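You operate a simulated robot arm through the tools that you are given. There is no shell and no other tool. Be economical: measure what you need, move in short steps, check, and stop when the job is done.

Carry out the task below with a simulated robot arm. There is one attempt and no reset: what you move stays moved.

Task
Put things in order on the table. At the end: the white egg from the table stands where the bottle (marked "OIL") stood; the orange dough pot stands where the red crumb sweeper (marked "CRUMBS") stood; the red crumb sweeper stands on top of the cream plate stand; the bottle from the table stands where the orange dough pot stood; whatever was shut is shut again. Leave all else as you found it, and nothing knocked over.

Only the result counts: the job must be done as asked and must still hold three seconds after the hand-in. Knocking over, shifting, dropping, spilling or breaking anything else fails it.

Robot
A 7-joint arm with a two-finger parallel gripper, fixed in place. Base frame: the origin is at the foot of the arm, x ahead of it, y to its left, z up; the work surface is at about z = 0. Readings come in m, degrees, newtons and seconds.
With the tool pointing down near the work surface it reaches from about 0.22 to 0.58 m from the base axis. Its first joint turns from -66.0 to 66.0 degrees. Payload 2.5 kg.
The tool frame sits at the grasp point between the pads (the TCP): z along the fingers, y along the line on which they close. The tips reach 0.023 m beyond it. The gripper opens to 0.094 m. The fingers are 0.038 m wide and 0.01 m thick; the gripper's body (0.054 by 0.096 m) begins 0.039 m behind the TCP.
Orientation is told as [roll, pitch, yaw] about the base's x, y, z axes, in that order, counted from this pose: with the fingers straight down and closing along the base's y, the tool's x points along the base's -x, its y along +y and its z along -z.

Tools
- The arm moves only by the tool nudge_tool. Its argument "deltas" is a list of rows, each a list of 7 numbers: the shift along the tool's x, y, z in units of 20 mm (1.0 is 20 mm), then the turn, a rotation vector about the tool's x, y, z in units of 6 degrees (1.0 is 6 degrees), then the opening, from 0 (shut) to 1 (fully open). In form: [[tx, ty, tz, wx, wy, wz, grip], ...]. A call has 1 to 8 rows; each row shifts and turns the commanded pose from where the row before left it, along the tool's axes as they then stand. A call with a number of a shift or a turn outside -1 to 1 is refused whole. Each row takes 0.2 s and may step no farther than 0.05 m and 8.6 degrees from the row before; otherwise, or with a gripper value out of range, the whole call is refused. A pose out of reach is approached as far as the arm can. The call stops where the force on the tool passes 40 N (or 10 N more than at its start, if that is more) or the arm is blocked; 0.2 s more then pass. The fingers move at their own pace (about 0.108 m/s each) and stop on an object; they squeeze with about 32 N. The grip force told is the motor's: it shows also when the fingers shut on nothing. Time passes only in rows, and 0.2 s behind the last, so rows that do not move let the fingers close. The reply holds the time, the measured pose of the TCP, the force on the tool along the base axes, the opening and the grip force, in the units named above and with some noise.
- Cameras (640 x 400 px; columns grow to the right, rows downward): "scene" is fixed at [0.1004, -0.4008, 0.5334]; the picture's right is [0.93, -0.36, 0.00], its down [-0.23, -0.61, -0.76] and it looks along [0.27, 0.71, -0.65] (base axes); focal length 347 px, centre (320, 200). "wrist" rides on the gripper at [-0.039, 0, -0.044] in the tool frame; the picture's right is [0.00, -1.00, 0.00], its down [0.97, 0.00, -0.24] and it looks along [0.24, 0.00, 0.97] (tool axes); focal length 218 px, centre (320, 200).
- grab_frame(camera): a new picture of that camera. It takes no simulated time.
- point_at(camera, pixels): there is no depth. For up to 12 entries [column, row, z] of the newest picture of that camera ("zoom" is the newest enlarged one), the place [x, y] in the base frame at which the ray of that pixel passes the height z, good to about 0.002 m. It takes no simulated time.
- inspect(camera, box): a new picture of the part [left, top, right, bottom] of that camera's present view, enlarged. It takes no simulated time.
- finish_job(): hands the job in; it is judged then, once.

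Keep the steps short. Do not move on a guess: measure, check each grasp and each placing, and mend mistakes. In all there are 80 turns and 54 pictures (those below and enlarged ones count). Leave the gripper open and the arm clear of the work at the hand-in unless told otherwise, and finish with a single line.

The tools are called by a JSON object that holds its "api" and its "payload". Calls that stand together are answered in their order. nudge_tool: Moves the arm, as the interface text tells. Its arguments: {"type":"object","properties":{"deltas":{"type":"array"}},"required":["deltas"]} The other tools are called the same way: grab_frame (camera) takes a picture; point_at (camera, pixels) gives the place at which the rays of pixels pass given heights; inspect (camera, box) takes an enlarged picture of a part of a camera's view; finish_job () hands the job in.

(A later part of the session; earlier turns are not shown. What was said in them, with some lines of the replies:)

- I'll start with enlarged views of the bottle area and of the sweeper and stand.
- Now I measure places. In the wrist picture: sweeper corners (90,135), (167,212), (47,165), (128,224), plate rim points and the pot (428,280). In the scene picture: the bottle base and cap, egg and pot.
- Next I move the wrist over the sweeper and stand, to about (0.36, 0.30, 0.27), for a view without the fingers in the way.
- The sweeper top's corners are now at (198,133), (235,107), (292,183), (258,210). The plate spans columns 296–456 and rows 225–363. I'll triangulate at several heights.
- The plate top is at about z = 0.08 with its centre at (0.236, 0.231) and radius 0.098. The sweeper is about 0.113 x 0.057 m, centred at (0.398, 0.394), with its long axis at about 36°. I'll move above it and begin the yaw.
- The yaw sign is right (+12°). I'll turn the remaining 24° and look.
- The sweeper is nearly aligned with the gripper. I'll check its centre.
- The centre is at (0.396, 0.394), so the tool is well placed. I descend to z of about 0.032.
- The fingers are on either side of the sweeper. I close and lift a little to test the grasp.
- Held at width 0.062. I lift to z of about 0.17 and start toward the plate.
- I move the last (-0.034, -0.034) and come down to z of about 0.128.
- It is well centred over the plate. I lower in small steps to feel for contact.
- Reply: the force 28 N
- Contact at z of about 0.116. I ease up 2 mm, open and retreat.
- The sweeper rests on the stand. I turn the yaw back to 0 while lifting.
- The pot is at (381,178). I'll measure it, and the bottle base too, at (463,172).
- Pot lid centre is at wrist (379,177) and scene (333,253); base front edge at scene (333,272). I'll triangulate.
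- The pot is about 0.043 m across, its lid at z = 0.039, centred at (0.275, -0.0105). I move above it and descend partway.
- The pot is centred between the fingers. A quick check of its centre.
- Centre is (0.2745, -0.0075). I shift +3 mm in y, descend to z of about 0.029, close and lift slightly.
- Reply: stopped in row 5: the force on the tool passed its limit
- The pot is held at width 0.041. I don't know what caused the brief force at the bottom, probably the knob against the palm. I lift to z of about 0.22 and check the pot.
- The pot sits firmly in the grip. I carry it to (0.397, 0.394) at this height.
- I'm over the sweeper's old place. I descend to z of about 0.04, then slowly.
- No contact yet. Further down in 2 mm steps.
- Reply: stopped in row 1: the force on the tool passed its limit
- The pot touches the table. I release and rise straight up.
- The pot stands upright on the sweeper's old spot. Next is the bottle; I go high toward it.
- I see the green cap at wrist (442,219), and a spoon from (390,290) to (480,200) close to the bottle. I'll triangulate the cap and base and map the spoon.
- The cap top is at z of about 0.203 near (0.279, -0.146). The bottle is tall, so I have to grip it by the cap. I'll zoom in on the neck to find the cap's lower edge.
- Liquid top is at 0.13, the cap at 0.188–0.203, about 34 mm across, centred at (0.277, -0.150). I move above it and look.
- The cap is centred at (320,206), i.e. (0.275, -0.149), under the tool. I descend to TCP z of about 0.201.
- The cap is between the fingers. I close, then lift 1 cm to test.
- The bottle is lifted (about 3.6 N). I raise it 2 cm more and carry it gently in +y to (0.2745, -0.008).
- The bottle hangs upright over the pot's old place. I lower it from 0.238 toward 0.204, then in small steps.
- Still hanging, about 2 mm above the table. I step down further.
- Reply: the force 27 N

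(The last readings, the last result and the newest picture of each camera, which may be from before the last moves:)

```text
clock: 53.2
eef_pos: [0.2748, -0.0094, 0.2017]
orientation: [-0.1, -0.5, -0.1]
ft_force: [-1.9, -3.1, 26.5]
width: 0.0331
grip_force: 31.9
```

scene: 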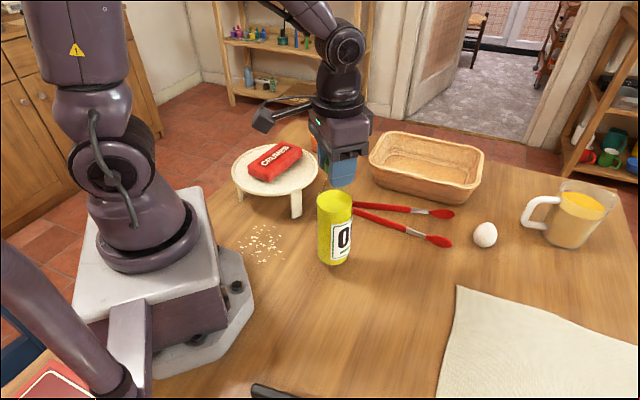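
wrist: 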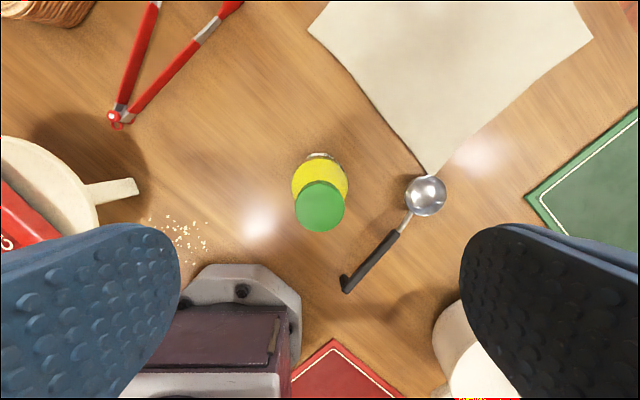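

Firm contact. I ease up 1.5 mm, open symmetrically and rise.

{"api": "nudge_tool", "payload": {"deltas": [[0, 0, -0.09, 0, 0, 0, 0], [0, 0, 0, 0, 0, 0, 0.45], [0, 0, 0, 0, 0, 0, 0.7], [0, 0, 0, 0, 0, 0, 1], [0, 0, 0, 0, 0, 0, 1]]}}

{"api": "nudge_tool", "payload": {"deltas": [[0, 0, -0.6, 0, 0, 0, 1], [0, 0, -1, 0, 0, 0, 1], [0, 0, -1, 0, 0, 0, 1], [0, 0, -1, 0, 0, 0, 1], [0, 0, -1, 0, 0, 0, 1]]}}

{"api": "grab_frame", "payload": {"camera": "scene"}}

```text
clock: 54.4
eef_pos: [0.275, -0.0086, 0.2035]
orientation: [-0.3, -0.3, 0.0]
ft_force: [-0.9, 0.7, -0.4]
width: 0.0942
grip_force: 0.0
```

```text
clock: 55.6
eef_pos: [0.2732, -0.0083, 0.2961]
orientation: [-0.2, -0.1, -0.1]
ft_force: [0.5, -0.3, -0.1]
width: 0.0941
grip_force: 0.1
```

```text
24 pictures are left
```

scene: 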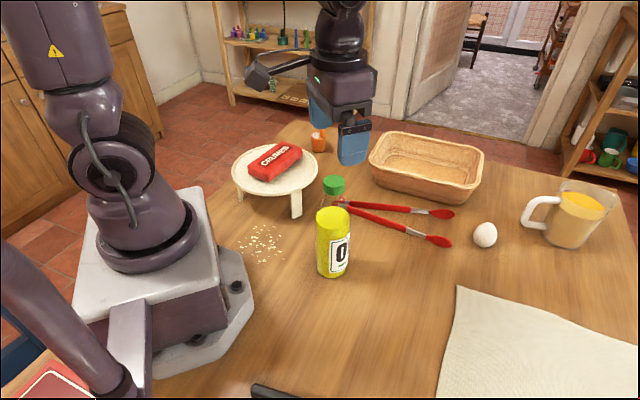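

The bottle stands upright. Now I go to the egg: forward at height, then slightly down to view it.

{"api": "nudge_tool", "payload": {"deltas": [[-0.96, -0.22, 0, 0, 0, 0, 1], [-0.96, -0.22, 0, 0, 0, 0, 1], [-0.96, -0.22, 0, 0, 0, 0, 1], [-0.96, -0.22, 0, 0, 0, 0, 1], [-0.96, -0.22, 0, 0, 0, 0, 1], [-0.96, -0.22, 0, 0, 0, 0, 1], [-0.96, -0.22, 0, 0, 0, 0, 1], [-0.96, -0.22, 0, 0, 0, 0, 1]]}}

{"api": "nudge_tool", "payload": {"deltas": [[-0.96, -0.22, 0.8, 0, 0, 0, 1], [-0.96, -0.22, 0.8, 0, 0, 0, 1], [-0.96, -0.22, 0.8, 0, 0, 0, 1], [-0.96, -0.22, 0.8, 0, 0, 0, 1], [-0.96, -0.22, 0.8, 0, 0, 0, 1]]}}

{"api": "grab_frame", "payload": {"camera": "wrist"}}

```text
clock: 57.4
eef_pos: [0.429, -0.0439, 0.2984]
orientation: [-0.1, 0.0, -0.1]
ft_force: [0.5, -0.2, 0.3]
width: 0.0938
grip_force: 0.0
```

```text
clock: 58.6
eef_pos: [0.5222, -0.067, 0.2165]
orientation: [-0.2, -0.2, 0.0]
ft_force: [0.6, -0.3, -0.8]
width: 0.0939
grip_force: 0.1
```

```text
23 pictures are left
```

wrist: 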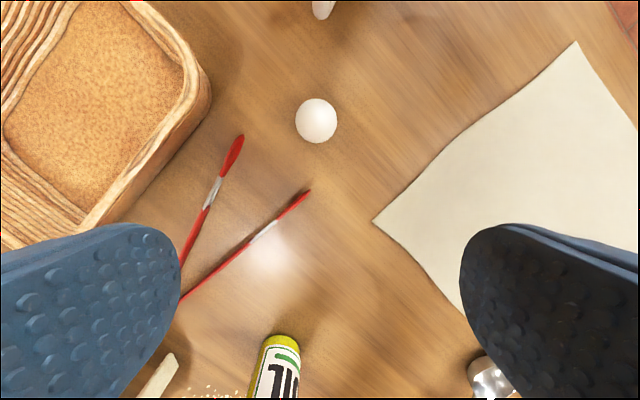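

The egg is at (316,121), roughly round from above. I'll measure it and its neighbours: tongs tips (307,191) and (240,137), cloth corner (374,220).

{"api": "point_at", "payload": {"camera": "wrist", "pixels": [[316, 121, 0.02], [316, 121, 0.03], [295, 121, 0.025], [337, 121, 0.025], [316, 99, 0.025], [316, 143, 0.025], [308, 190, 0.01], [240, 137, 0.01], [374, 220, 0.0], [322, 15, 0.05], [211, 105, 0.06]]}}

{"api": "inspect", "payload": {"camera": "scene", "box": [420, 180, 560, 280]}}

```text
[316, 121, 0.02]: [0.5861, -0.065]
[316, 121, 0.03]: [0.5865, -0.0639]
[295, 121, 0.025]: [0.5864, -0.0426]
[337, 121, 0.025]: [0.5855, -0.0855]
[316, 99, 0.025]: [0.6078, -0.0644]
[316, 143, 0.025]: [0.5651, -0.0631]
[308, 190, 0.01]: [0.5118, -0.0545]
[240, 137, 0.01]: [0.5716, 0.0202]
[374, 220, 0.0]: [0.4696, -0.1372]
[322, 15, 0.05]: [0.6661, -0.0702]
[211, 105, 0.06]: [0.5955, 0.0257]
```

```text
4.00 times, centred on (490, 230) of scene
```

zoom: 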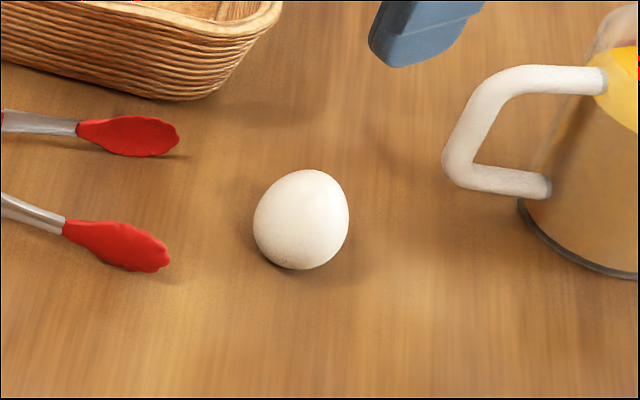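

The egg is centred at (0.586, -0.064) and about 0.043 m across, at the edge of reach. I move above it at z of about 0.10 with the fingers narrowed to 0.075 m to clear the tongs, and see whether the arm reaches.

{"api": "nudge_tool", "payload": {"deltas": [[-0.8, 0.05, 0.8, 0, 0, 0, 0.8], [-0.8, 0.05, 0.9, 0, 0, 0, 0.8], [-0.8, 0.05, 1, 0, 0, 0, 0.8], [-0.8, 0, 1, 0, 0, 0, 0.8], [0, 0, 1, 0, 0, 0, 0.8], [0, 0, 1, 0, 0, 0, 0.8], [0, 0, 0, 0, 0, 0, 0.8]]}}

{"api": "grab_frame", "payload": {"camera": "wrist"}}

```text
clock: 60.2
eef_pos: [0.589, -0.0641, 0.1021]
orientation: [0.0, -0.1, -0.1]
ft_force: [0.1, 0.3, -0.6]
width: 0.0753
grip_force: 0.0
```

```text
21 pictures are left
```

wrist: 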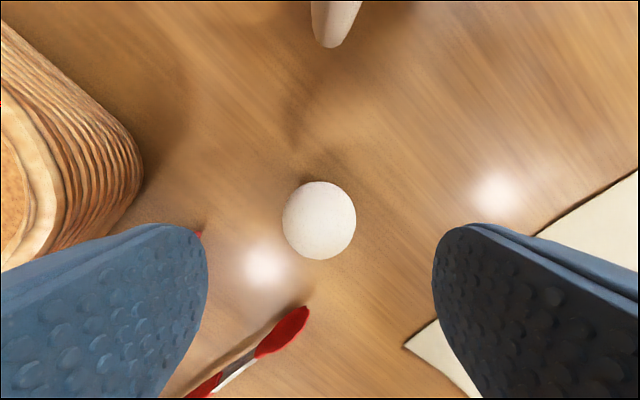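

The arm reaches. I'll check the egg centre at (319,220) and the tong tip at (200,232).

{"api": "point_at", "payload": {"camera": "wrist", "pixels": [[319, 220, 0.025], [282, 220, 0.025], [356, 220, 0.025], [319, 181, 0.025], [319, 260, 0.025], [200, 232, 0.01], [308, 310, 0.01], [330, 47, 0.04], [143, 150, 0.04]]}}

```text
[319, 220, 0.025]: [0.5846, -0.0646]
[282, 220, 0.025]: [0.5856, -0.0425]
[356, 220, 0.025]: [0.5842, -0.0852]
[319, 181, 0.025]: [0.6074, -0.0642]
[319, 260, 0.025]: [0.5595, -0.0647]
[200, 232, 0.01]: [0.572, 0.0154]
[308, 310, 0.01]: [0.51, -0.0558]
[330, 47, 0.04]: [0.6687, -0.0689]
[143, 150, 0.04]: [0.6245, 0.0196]
```

Clearances are fine. I shift -4 mm in x and descend to z of about 0.029.

{"api": "nudge_tool", "payload": {"deltas": [[0.2, 0, 0.7, 0, 0, 0, 0.8], [0, 0, 1, 0, 0, 0, 0.8], [0, 0, 1, 0, 0, 0, 0.8], [0, 0, 0.65, 0, 0, 0, 0.8], [0, 0, 0.25, 0, 0, 0, 0.8]]}}

{"api": "grab_frame", "payload": {"camera": "wrist"}}

```text
clock: 61.4
eef_pos: [0.5851, -0.0649, 0.0307]
orientation: [-0.2, -0.1, -0.1]
ft_force: [-0.4, -0.1, 0.5]
width: 0.0754
grip_force: 0.1
```

```text
20 pictures are left
```

wrist: 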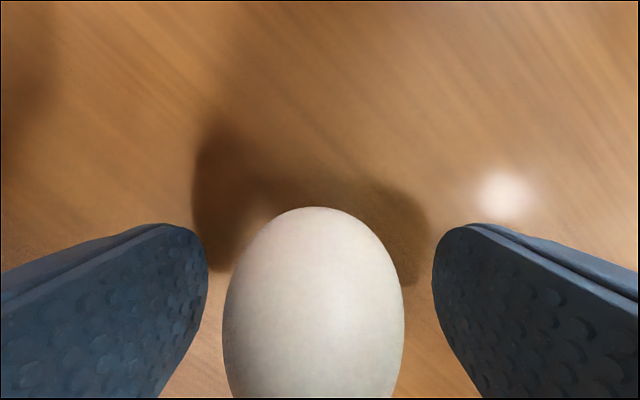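

The egg is centred between the fingers. I close in stages to keep the squeeze gentle.

{"api": "nudge_tool", "payload": {"deltas": [[0, 0, 0.12, 0, 0, 0, 0.6], [0, 0, 0, 0, 0, 0, 0.5], [0, 0, 0, 0, 0, 0, 0.47], [0, 0, 0, 0, 0, 0, 0.45], [0, 0, 0, 0, 0, 0, 0.45]]}}

```text
clock: 62.6
eef_pos: [0.5851, -0.0638, 0.0287]
orientation: [-0.2, -0.1, 0.0]
ft_force: [-1.2, 0.1, 0.5]
width: 0.0423
grip_force: 0.1
```

{"api": "nudge_tool", "payload": {"deltas": [[0, 0, 0, 0, 0, 0, 0.435], [0, 0, 0, 0, 0, 0, 0.425], [0, 0, 0, 0, 0, 0, 0.425]]}}

```text
clock: 63.4
eef_pos: [0.5855, -0.0631, 0.029]
orientation: [-0.2, -0.2, -0.1]
ft_force: [0.2, 0.0, 0.5]
width: 0.0402
grip_force: 0.1
```

No grip force yet at 0.040. I keep closing in steps.

{"api": "nudge_tool", "payload": {"deltas": [[0, 0, 0, 0, 0, 0, 0.41], [0, 0, 0, 0, 0, 0, 0.395], [0, 0, 0, 0, 0, 0, 0.395]]}}

{"api": "grab_frame", "payload": {"camera": "wrist"}}

```text
clock: 64.2
eef_pos: [0.5854, -0.0637, 0.0287]
orientation: [-0.2, -0.3, -0.2]
ft_force: [0.3, -0.5, 0.9]
width: 0.039
grip_force: 12.1
```

```text
19 pictures are left
```

wrist: 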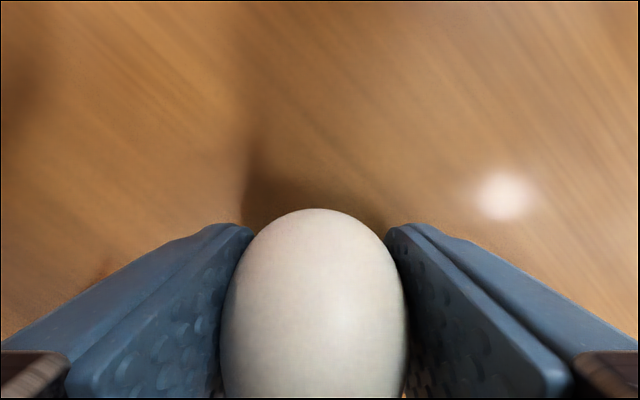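

Gripped gently at 12 N, width 0.039. I lift with the same opening.

{"api": "nudge_tool", "payload": {"deltas": [[0, 0, -0.3, 0, 0, 0, 0.39], [0, 0, -0.7, 0, 0, 0, 0.39], [0, 0, -1, 0, 0, 0, 0.39], [0, 0, -1, 0, 0, 0, 0.39]]}}

{"api": "inspect", "payload": {"camera": "scene", "box": [400, 130, 580, 270]}}

```text
clock: 65.2
eef_pos: [0.5843, -0.0625, 0.088]
orientation: [-0.2, -0.1, -0.1]
ft_force: [0.2, -0.8, 0.4]
width: 0.0389
grip_force: 12.3
```

```text
2.86 times, centred on (490, 200) of scene
```

zoom: 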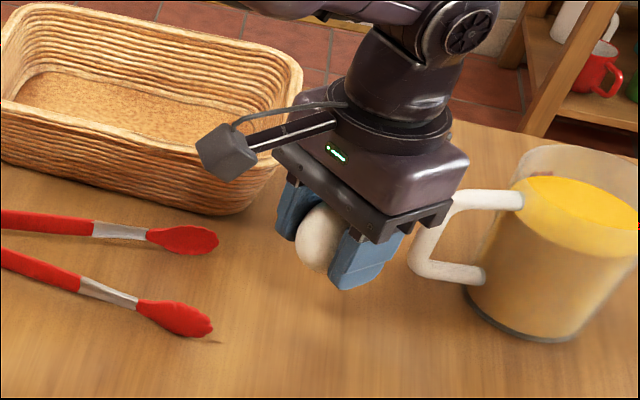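

The egg is held upright. I raise to z of about 0.15 and carry it to (0.276, -0.149).

{"api": "nudge_tool", "payload": {"deltas": [[0, 0, -1, 0, 0, 0, 0.39], [0.3, -0.1, -1, 0, 0, 0, 0.39], [0.8, -0.22, -1, 0, 0, 0, 0.39], [0.9, -0.26, 0, 0, 0, 0, 0.39], [0.9, -0.26, 0, 0, 0, 0, 0.39], [0.9, -0.26, 0, 0, 0, 0, 0.39], [0.9, -0.26, 0, 0, 0, 0, 0.39], [0.9, -0.26, 0, 0, 0, 0, 0.39]]}}

{"api": "nudge_tool", "payload": {"deltas": [[0.9, -0.26, 0, 0, 0, 0, 0.39], [0.9, -0.26, 0, 0, 0, 0, 0.39], [0.9, -0.26, 0, 0, 0, 0, 0.39], [0.9, -0.26, 0, 0, 0, 0, 0.39], [0.9, -0.26, 0, 0, 0, 0, 0.39], [0.9, -0.26, 0, 0, 0, 0, 0.39], [0.9, -0.26, 0, 0, 0, 0, 0.39], [0.9, -0.26, 0, 0, 0, 0, 0.39]]}}

{"api": "grab_frame", "payload": {"camera": "scene"}}

```text
clock: 67.0
eef_pos: [0.4715, -0.0957, 0.148]
orientation: [-0.2, -0.2, 0.1]
ft_force: [-0.3, -0.6, -1.0]
width: 0.0388
grip_force: 11.8
```

```text
clock: 68.8
eef_pos: [0.3271, -0.1387, 0.1474]
orientation: [0.0, 0.0, -0.1]
ft_force: [-0.3, -0.8, -1.2]
width: 0.0389
grip_force: 11.8
```

```text
17 pictures are left
```

scene: 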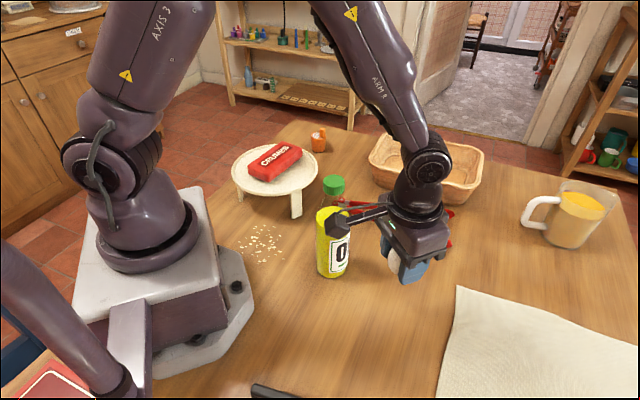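

The side box at (338,225) overlaps the bottle in the picture, so I check how close it really is.

{"api": "point_at", "payload": {"camera": "scene", "pixels": [[338, 225, 0.2], [338, 225, 0.24], [338, 225, 0.28], [400, 215, 0.2], [400, 215, 0.24], [395, 266, 0.147]]}}

{"api": "inspect", "payload": {"camera": "scene", "box": [290, 160, 470, 300]}}

```text
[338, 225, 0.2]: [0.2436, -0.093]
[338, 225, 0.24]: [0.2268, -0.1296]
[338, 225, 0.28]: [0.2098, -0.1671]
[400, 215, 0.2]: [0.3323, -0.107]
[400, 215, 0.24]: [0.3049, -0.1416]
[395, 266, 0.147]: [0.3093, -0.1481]
```

```text
2.86 times, centred on (380, 230) of scene
```

zoom: 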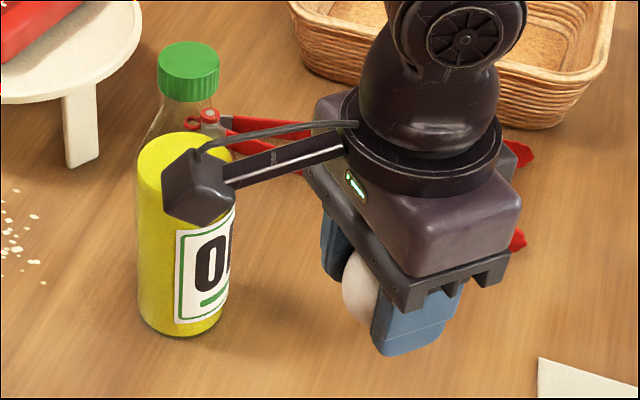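

The box is really at about x = 0.22, y = -0.14, z = 0.25, well clear of the bottle. At low height it would come near the robot's base, though. I finish the shift and yaw +24° to swing the box outward.

{"api": "nudge_tool", "payload": {"deltas": [[0.85, -0.17, 0, 0, 0, 0, 0.39], [0.85, -0.17, 0, 0, 0, 0, 0.39], [0.82, -0.17, 0, 0, 0, 0, 0.39], [0, 0, 0, 0, 0, -1, 0.39], [0, 0, 0, 0, 0, -1, 0.39], [0, 0, 0, 0, 0, -1, 0.39], [0, 0, 0, 0, 0, -1, 0.39]]}}

{"api": "grab_frame", "payload": {"camera": "scene"}}

{"api": "grab_frame", "payload": {"camera": "wrist"}}

```text
clock: 70.4
eef_pos: [0.2783, -0.1474, 0.1479]
orientation: [-0.1, -0.1, 24.1]
ft_force: [0.4, 0.0, -1.0]
width: 0.0387
grip_force: 12.3
```

```text
15 pictures are left
```

scene: 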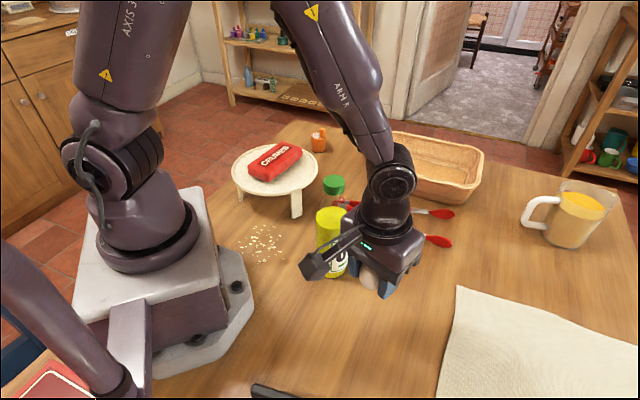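

```text
14 pictures are left
```

wrist: 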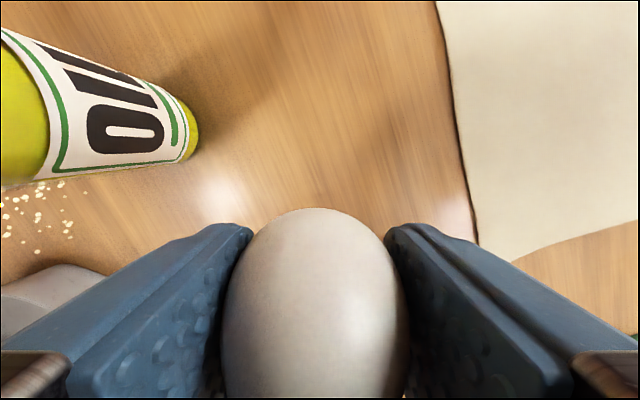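

Clear all round. I descend to z of about 0.035, then feel for contact.

{"api": "nudge_tool", "payload": {"deltas": [[0, 0, 0.9, 0, 0, 0, 0.39], [0, 0, 0.9, 0, 0, 0, 0.39], [0, 0, 0.9, 0, 0, 0, 0.39], [0, 0, 0.9, 0, 0, 0, 0.39], [0, 0, 0.8, 0, 0, 0, 0.39], [0, 0, 0.7, 0, 0, 0, 0.39], [0, 0, 0.45, 0, 0, 0, 0.39], [0, 0, 0.1, 0, 0, 0, 0.39]]}}

{"api": "nudge_tool", "payload": {"deltas": [[0, 0, 0.1, 0, 0, 0, 0.39], [0, 0, 0.08, 0, 0, 0, 0.39], [0, 0, 0, 0, 0, 0, 0.39]]}}

{"api": "inspect", "payload": {"camera": "scene", "box": [270, 180, 450, 360]}}

```text
clock: 72.2
eef_pos: [0.2782, -0.147, 0.0354]
orientation: [-0.2, 0.0, 24.0]
ft_force: [-0.3, 0.5, -0.3]
width: 0.0387
grip_force: 12.0
```

```text
clock: 73.0
eef_pos: [0.2782, -0.1472, 0.0306]
orientation: [-0.3, -0.1, 23.8]
ft_force: [0.2, -0.1, -0.8]
width: 0.0387
grip_force: 12.1
```

```text
2.22 times, centred on (360, 270) of scene
```

zoom: 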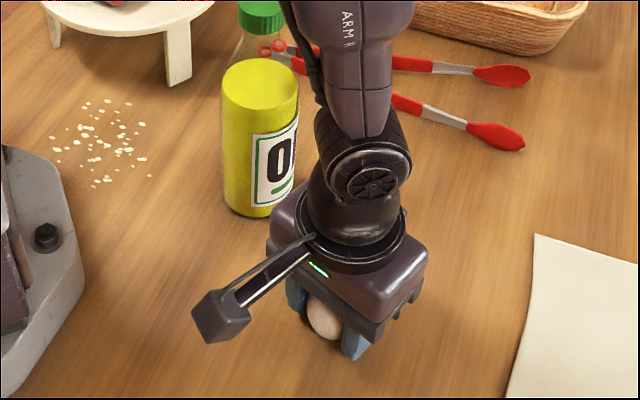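

No contact yet. Down by 1 mm steps.

{"api": "nudge_tool", "payload": {"deltas": [[0, 0, 0.06, 0, 0, 0, 0.39], [0, 0, 0, 0, 0, 0, 0.39]]}}

{"api": "nudge_tool", "payload": {"deltas": [[0, 0, 0.05, 0, 0, 0, 0.39], [0, 0, 0, 0, 0, 0, 0.39]]}}

```text
clock: 73.6
eef_pos: [0.2776, -0.1466, 0.0307]
orientation: [-0.2, -0.2, 23.8]
ft_force: [-0.5, -0.3, -0.7]
width: 0.039
grip_force: 11.7
```

```text
clock: 74.2
eef_pos: [0.2787, -0.148, 0.0289]
orientation: [-0.2, -0.1, 23.9]
ft_force: [-0.4, -0.4, 0.2]
width: 0.0387
grip_force: 12.0
```

Nearly there: z = 0.0289 and the force is just turning. One more small step.

{"api": "nudge_tool", "payload": {"deltas": [[0, 0, 0.05, 0, 0, 0, 0.39], [0, 0, 0, 0, 0, 0, 0.39]]}}

```text
clock: 74.8
eef_pos: [0.2791, -0.1492, 0.0278]
orientation: [-0.3, 0.0, 23.9]
ft_force: [-2.1, -0.3, 9.4]
width: 0.0387
grip_force: 11.9
```

Contact (9 N). I ease up half a millimetre and open slowly in stages.

{"api": "nudge_tool", "payload": {"deltas": [[0, 0, -0.03, 0, 0, 0, 0.4], [0, 0, 0, 0, 0, 0, 0.42], [0, 0, 0, 0, 0, 0, 0.45], [0, 0, 0, 0, 0, 0, 0.5], [0, 0, 0, 0, 0, 0, 0.6], [0, 0, 0, 0, 0, 0, 0.75], [0, 0, 0, 0, 0, 0, 0.9], [0, 0, 0, 0, 0, 0, 0.9]]}}

{"api": "grab_frame", "payload": {"camera": "wrist"}}

```text
clock: 76.6
eef_pos: [0.2777, -0.1482, 0.0279]
orientation: [-0.2, -0.2, 23.9]
ft_force: [0.0, 0.0, -0.5]
width: 0.0845
grip_force: 0.0
```

```text
12 pictures are left
```

wrist: 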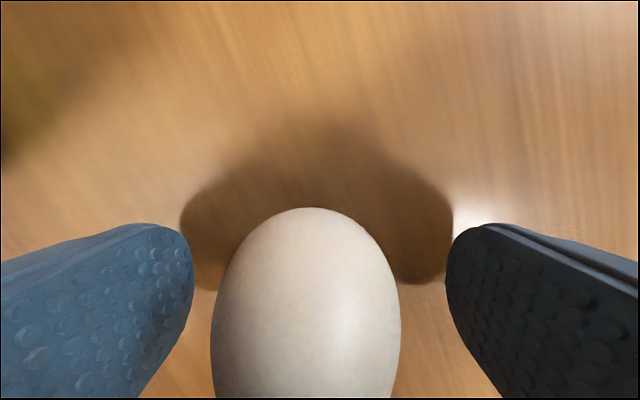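

The egg stands free, away from both fingers. I rise straight up to z of about 0.28.

{"api": "nudge_tool", "payload": {"deltas": [[0, 0, -0.5, 0, 0, 0, 0.9], [0, 0, -0.7, 0, 0, 0, 0.9], [0, 0, -1, 0, 0, 0, 0.9], [0, 0, -1, 0, 0, 0, 0.9], [0, 0, -1, 0, 0, 0, 1], [0, 0, -1, 0, 0, 0, 1], [0, 0, -1, 0, 0, 0, 1], [0, 0, -1, 0, 0, 0, 1]]}}

{"api": "nudge_tool", "payload": {"deltas": [[0, 0, -1, 0, 0, 0, 1], [0, 0, -1, 0, 0, 0, 1], [0, 0, -1, 0, 0, 0, 1], [0, 0, -1, 0, 0, 0, 1], [0, 0, -1, 0, 0, 0, 1]]}}

{"api": "grab_frame", "payload": {"camera": "wrist"}}

{"api": "grab_frame", "payload": {"camera": "scene"}}

```text
clock: 78.4
eef_pos: [0.2785, -0.1472, 0.1727]
orientation: [-0.1, -0.1, 23.9]
ft_force: [0.8, 0.3, -0.5]
width: 0.0941
grip_force: 0.0
```

```text
clock: 79.6
eef_pos: [0.2774, -0.1464, 0.2728]
orientation: [-0.3, 0.0, 24.0]
ft_force: [-0.3, -0.8, 0.3]
width: 0.094
grip_force: 0.0
```

```text
11 pictures are left
```

wrist: 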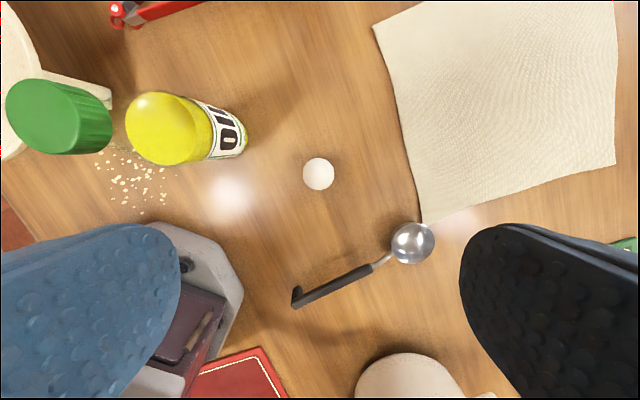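

```text
10 pictures are left
```

scene: 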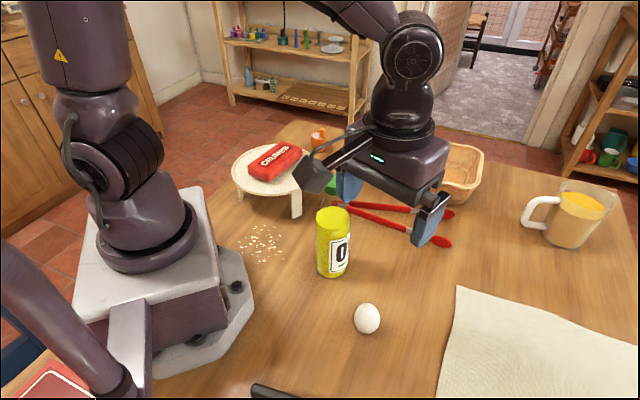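

The egg stands. I check its place and move the arm up and away to the front.

{"api": "point_at", "payload": {"camera": "wrist", "pixels": [[319, 173, 0.025], [247, 140, 0.0]]}}

{"api": "nudge_tool", "payload": {"deltas": [[-0.9, -0.4, -0.5, 0, 0, 0, 1], [-0.9, -0.4, -0.5, 0, 0, 0, 1], [-0.9, -0.4, 0, 0, 0, 1, 1], [-0.9, -0.2, 0, 0, 0, 1, 1], [-0.9, 0, 0, 0, 0, 1, 1], [-0.9, 0, 0, 0, 0, 1, 1], [-0.9, 0, 0, 0, 0, 0, 1], [0, 0, 0, 0, 0, 0, 1]]}}

{"api": "grab_frame", "payload": {"camera": "scene"}}

{"api": "grab_frame", "payload": {"camera": "wrist"}}

```text
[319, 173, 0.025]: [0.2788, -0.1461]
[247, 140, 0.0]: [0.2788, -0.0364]
```

```text
clock: 81.4
eef_pos: [0.4076, -0.1402, 0.293]
orientation: [-0.1, -0.2, 0.0]
ft_force: [0.0, 0.7, -0.3]
width: 0.0939
grip_force: 0.2
```

```text
9 pictures are left
```

scene: 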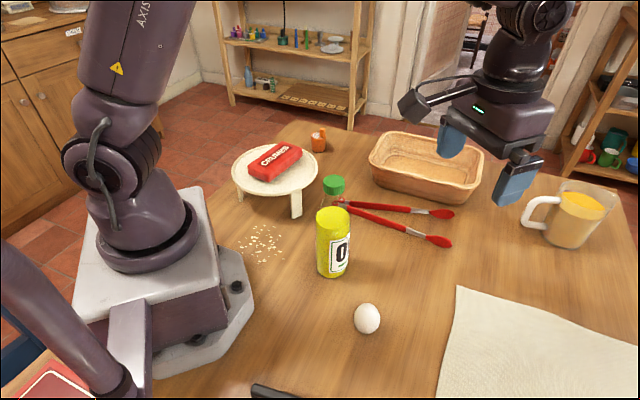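

```text
8 pictures are left
```

wrist: 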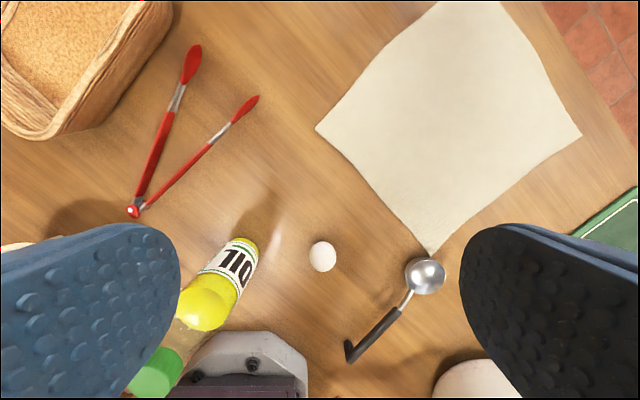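

All four things are in their places and upright, nothing else has moved, and the gripper is open and clear. I hand in.

{"api": "finish_job", "payload": {}}

```text
The job is handed in.
```

The sweeper is on the plate stand, the pot is where the sweeper was, the bottle is where the pot was, and the egg is where the bottle was; nothing was opened, and the last pictures showed everything upright and nothing else moved.
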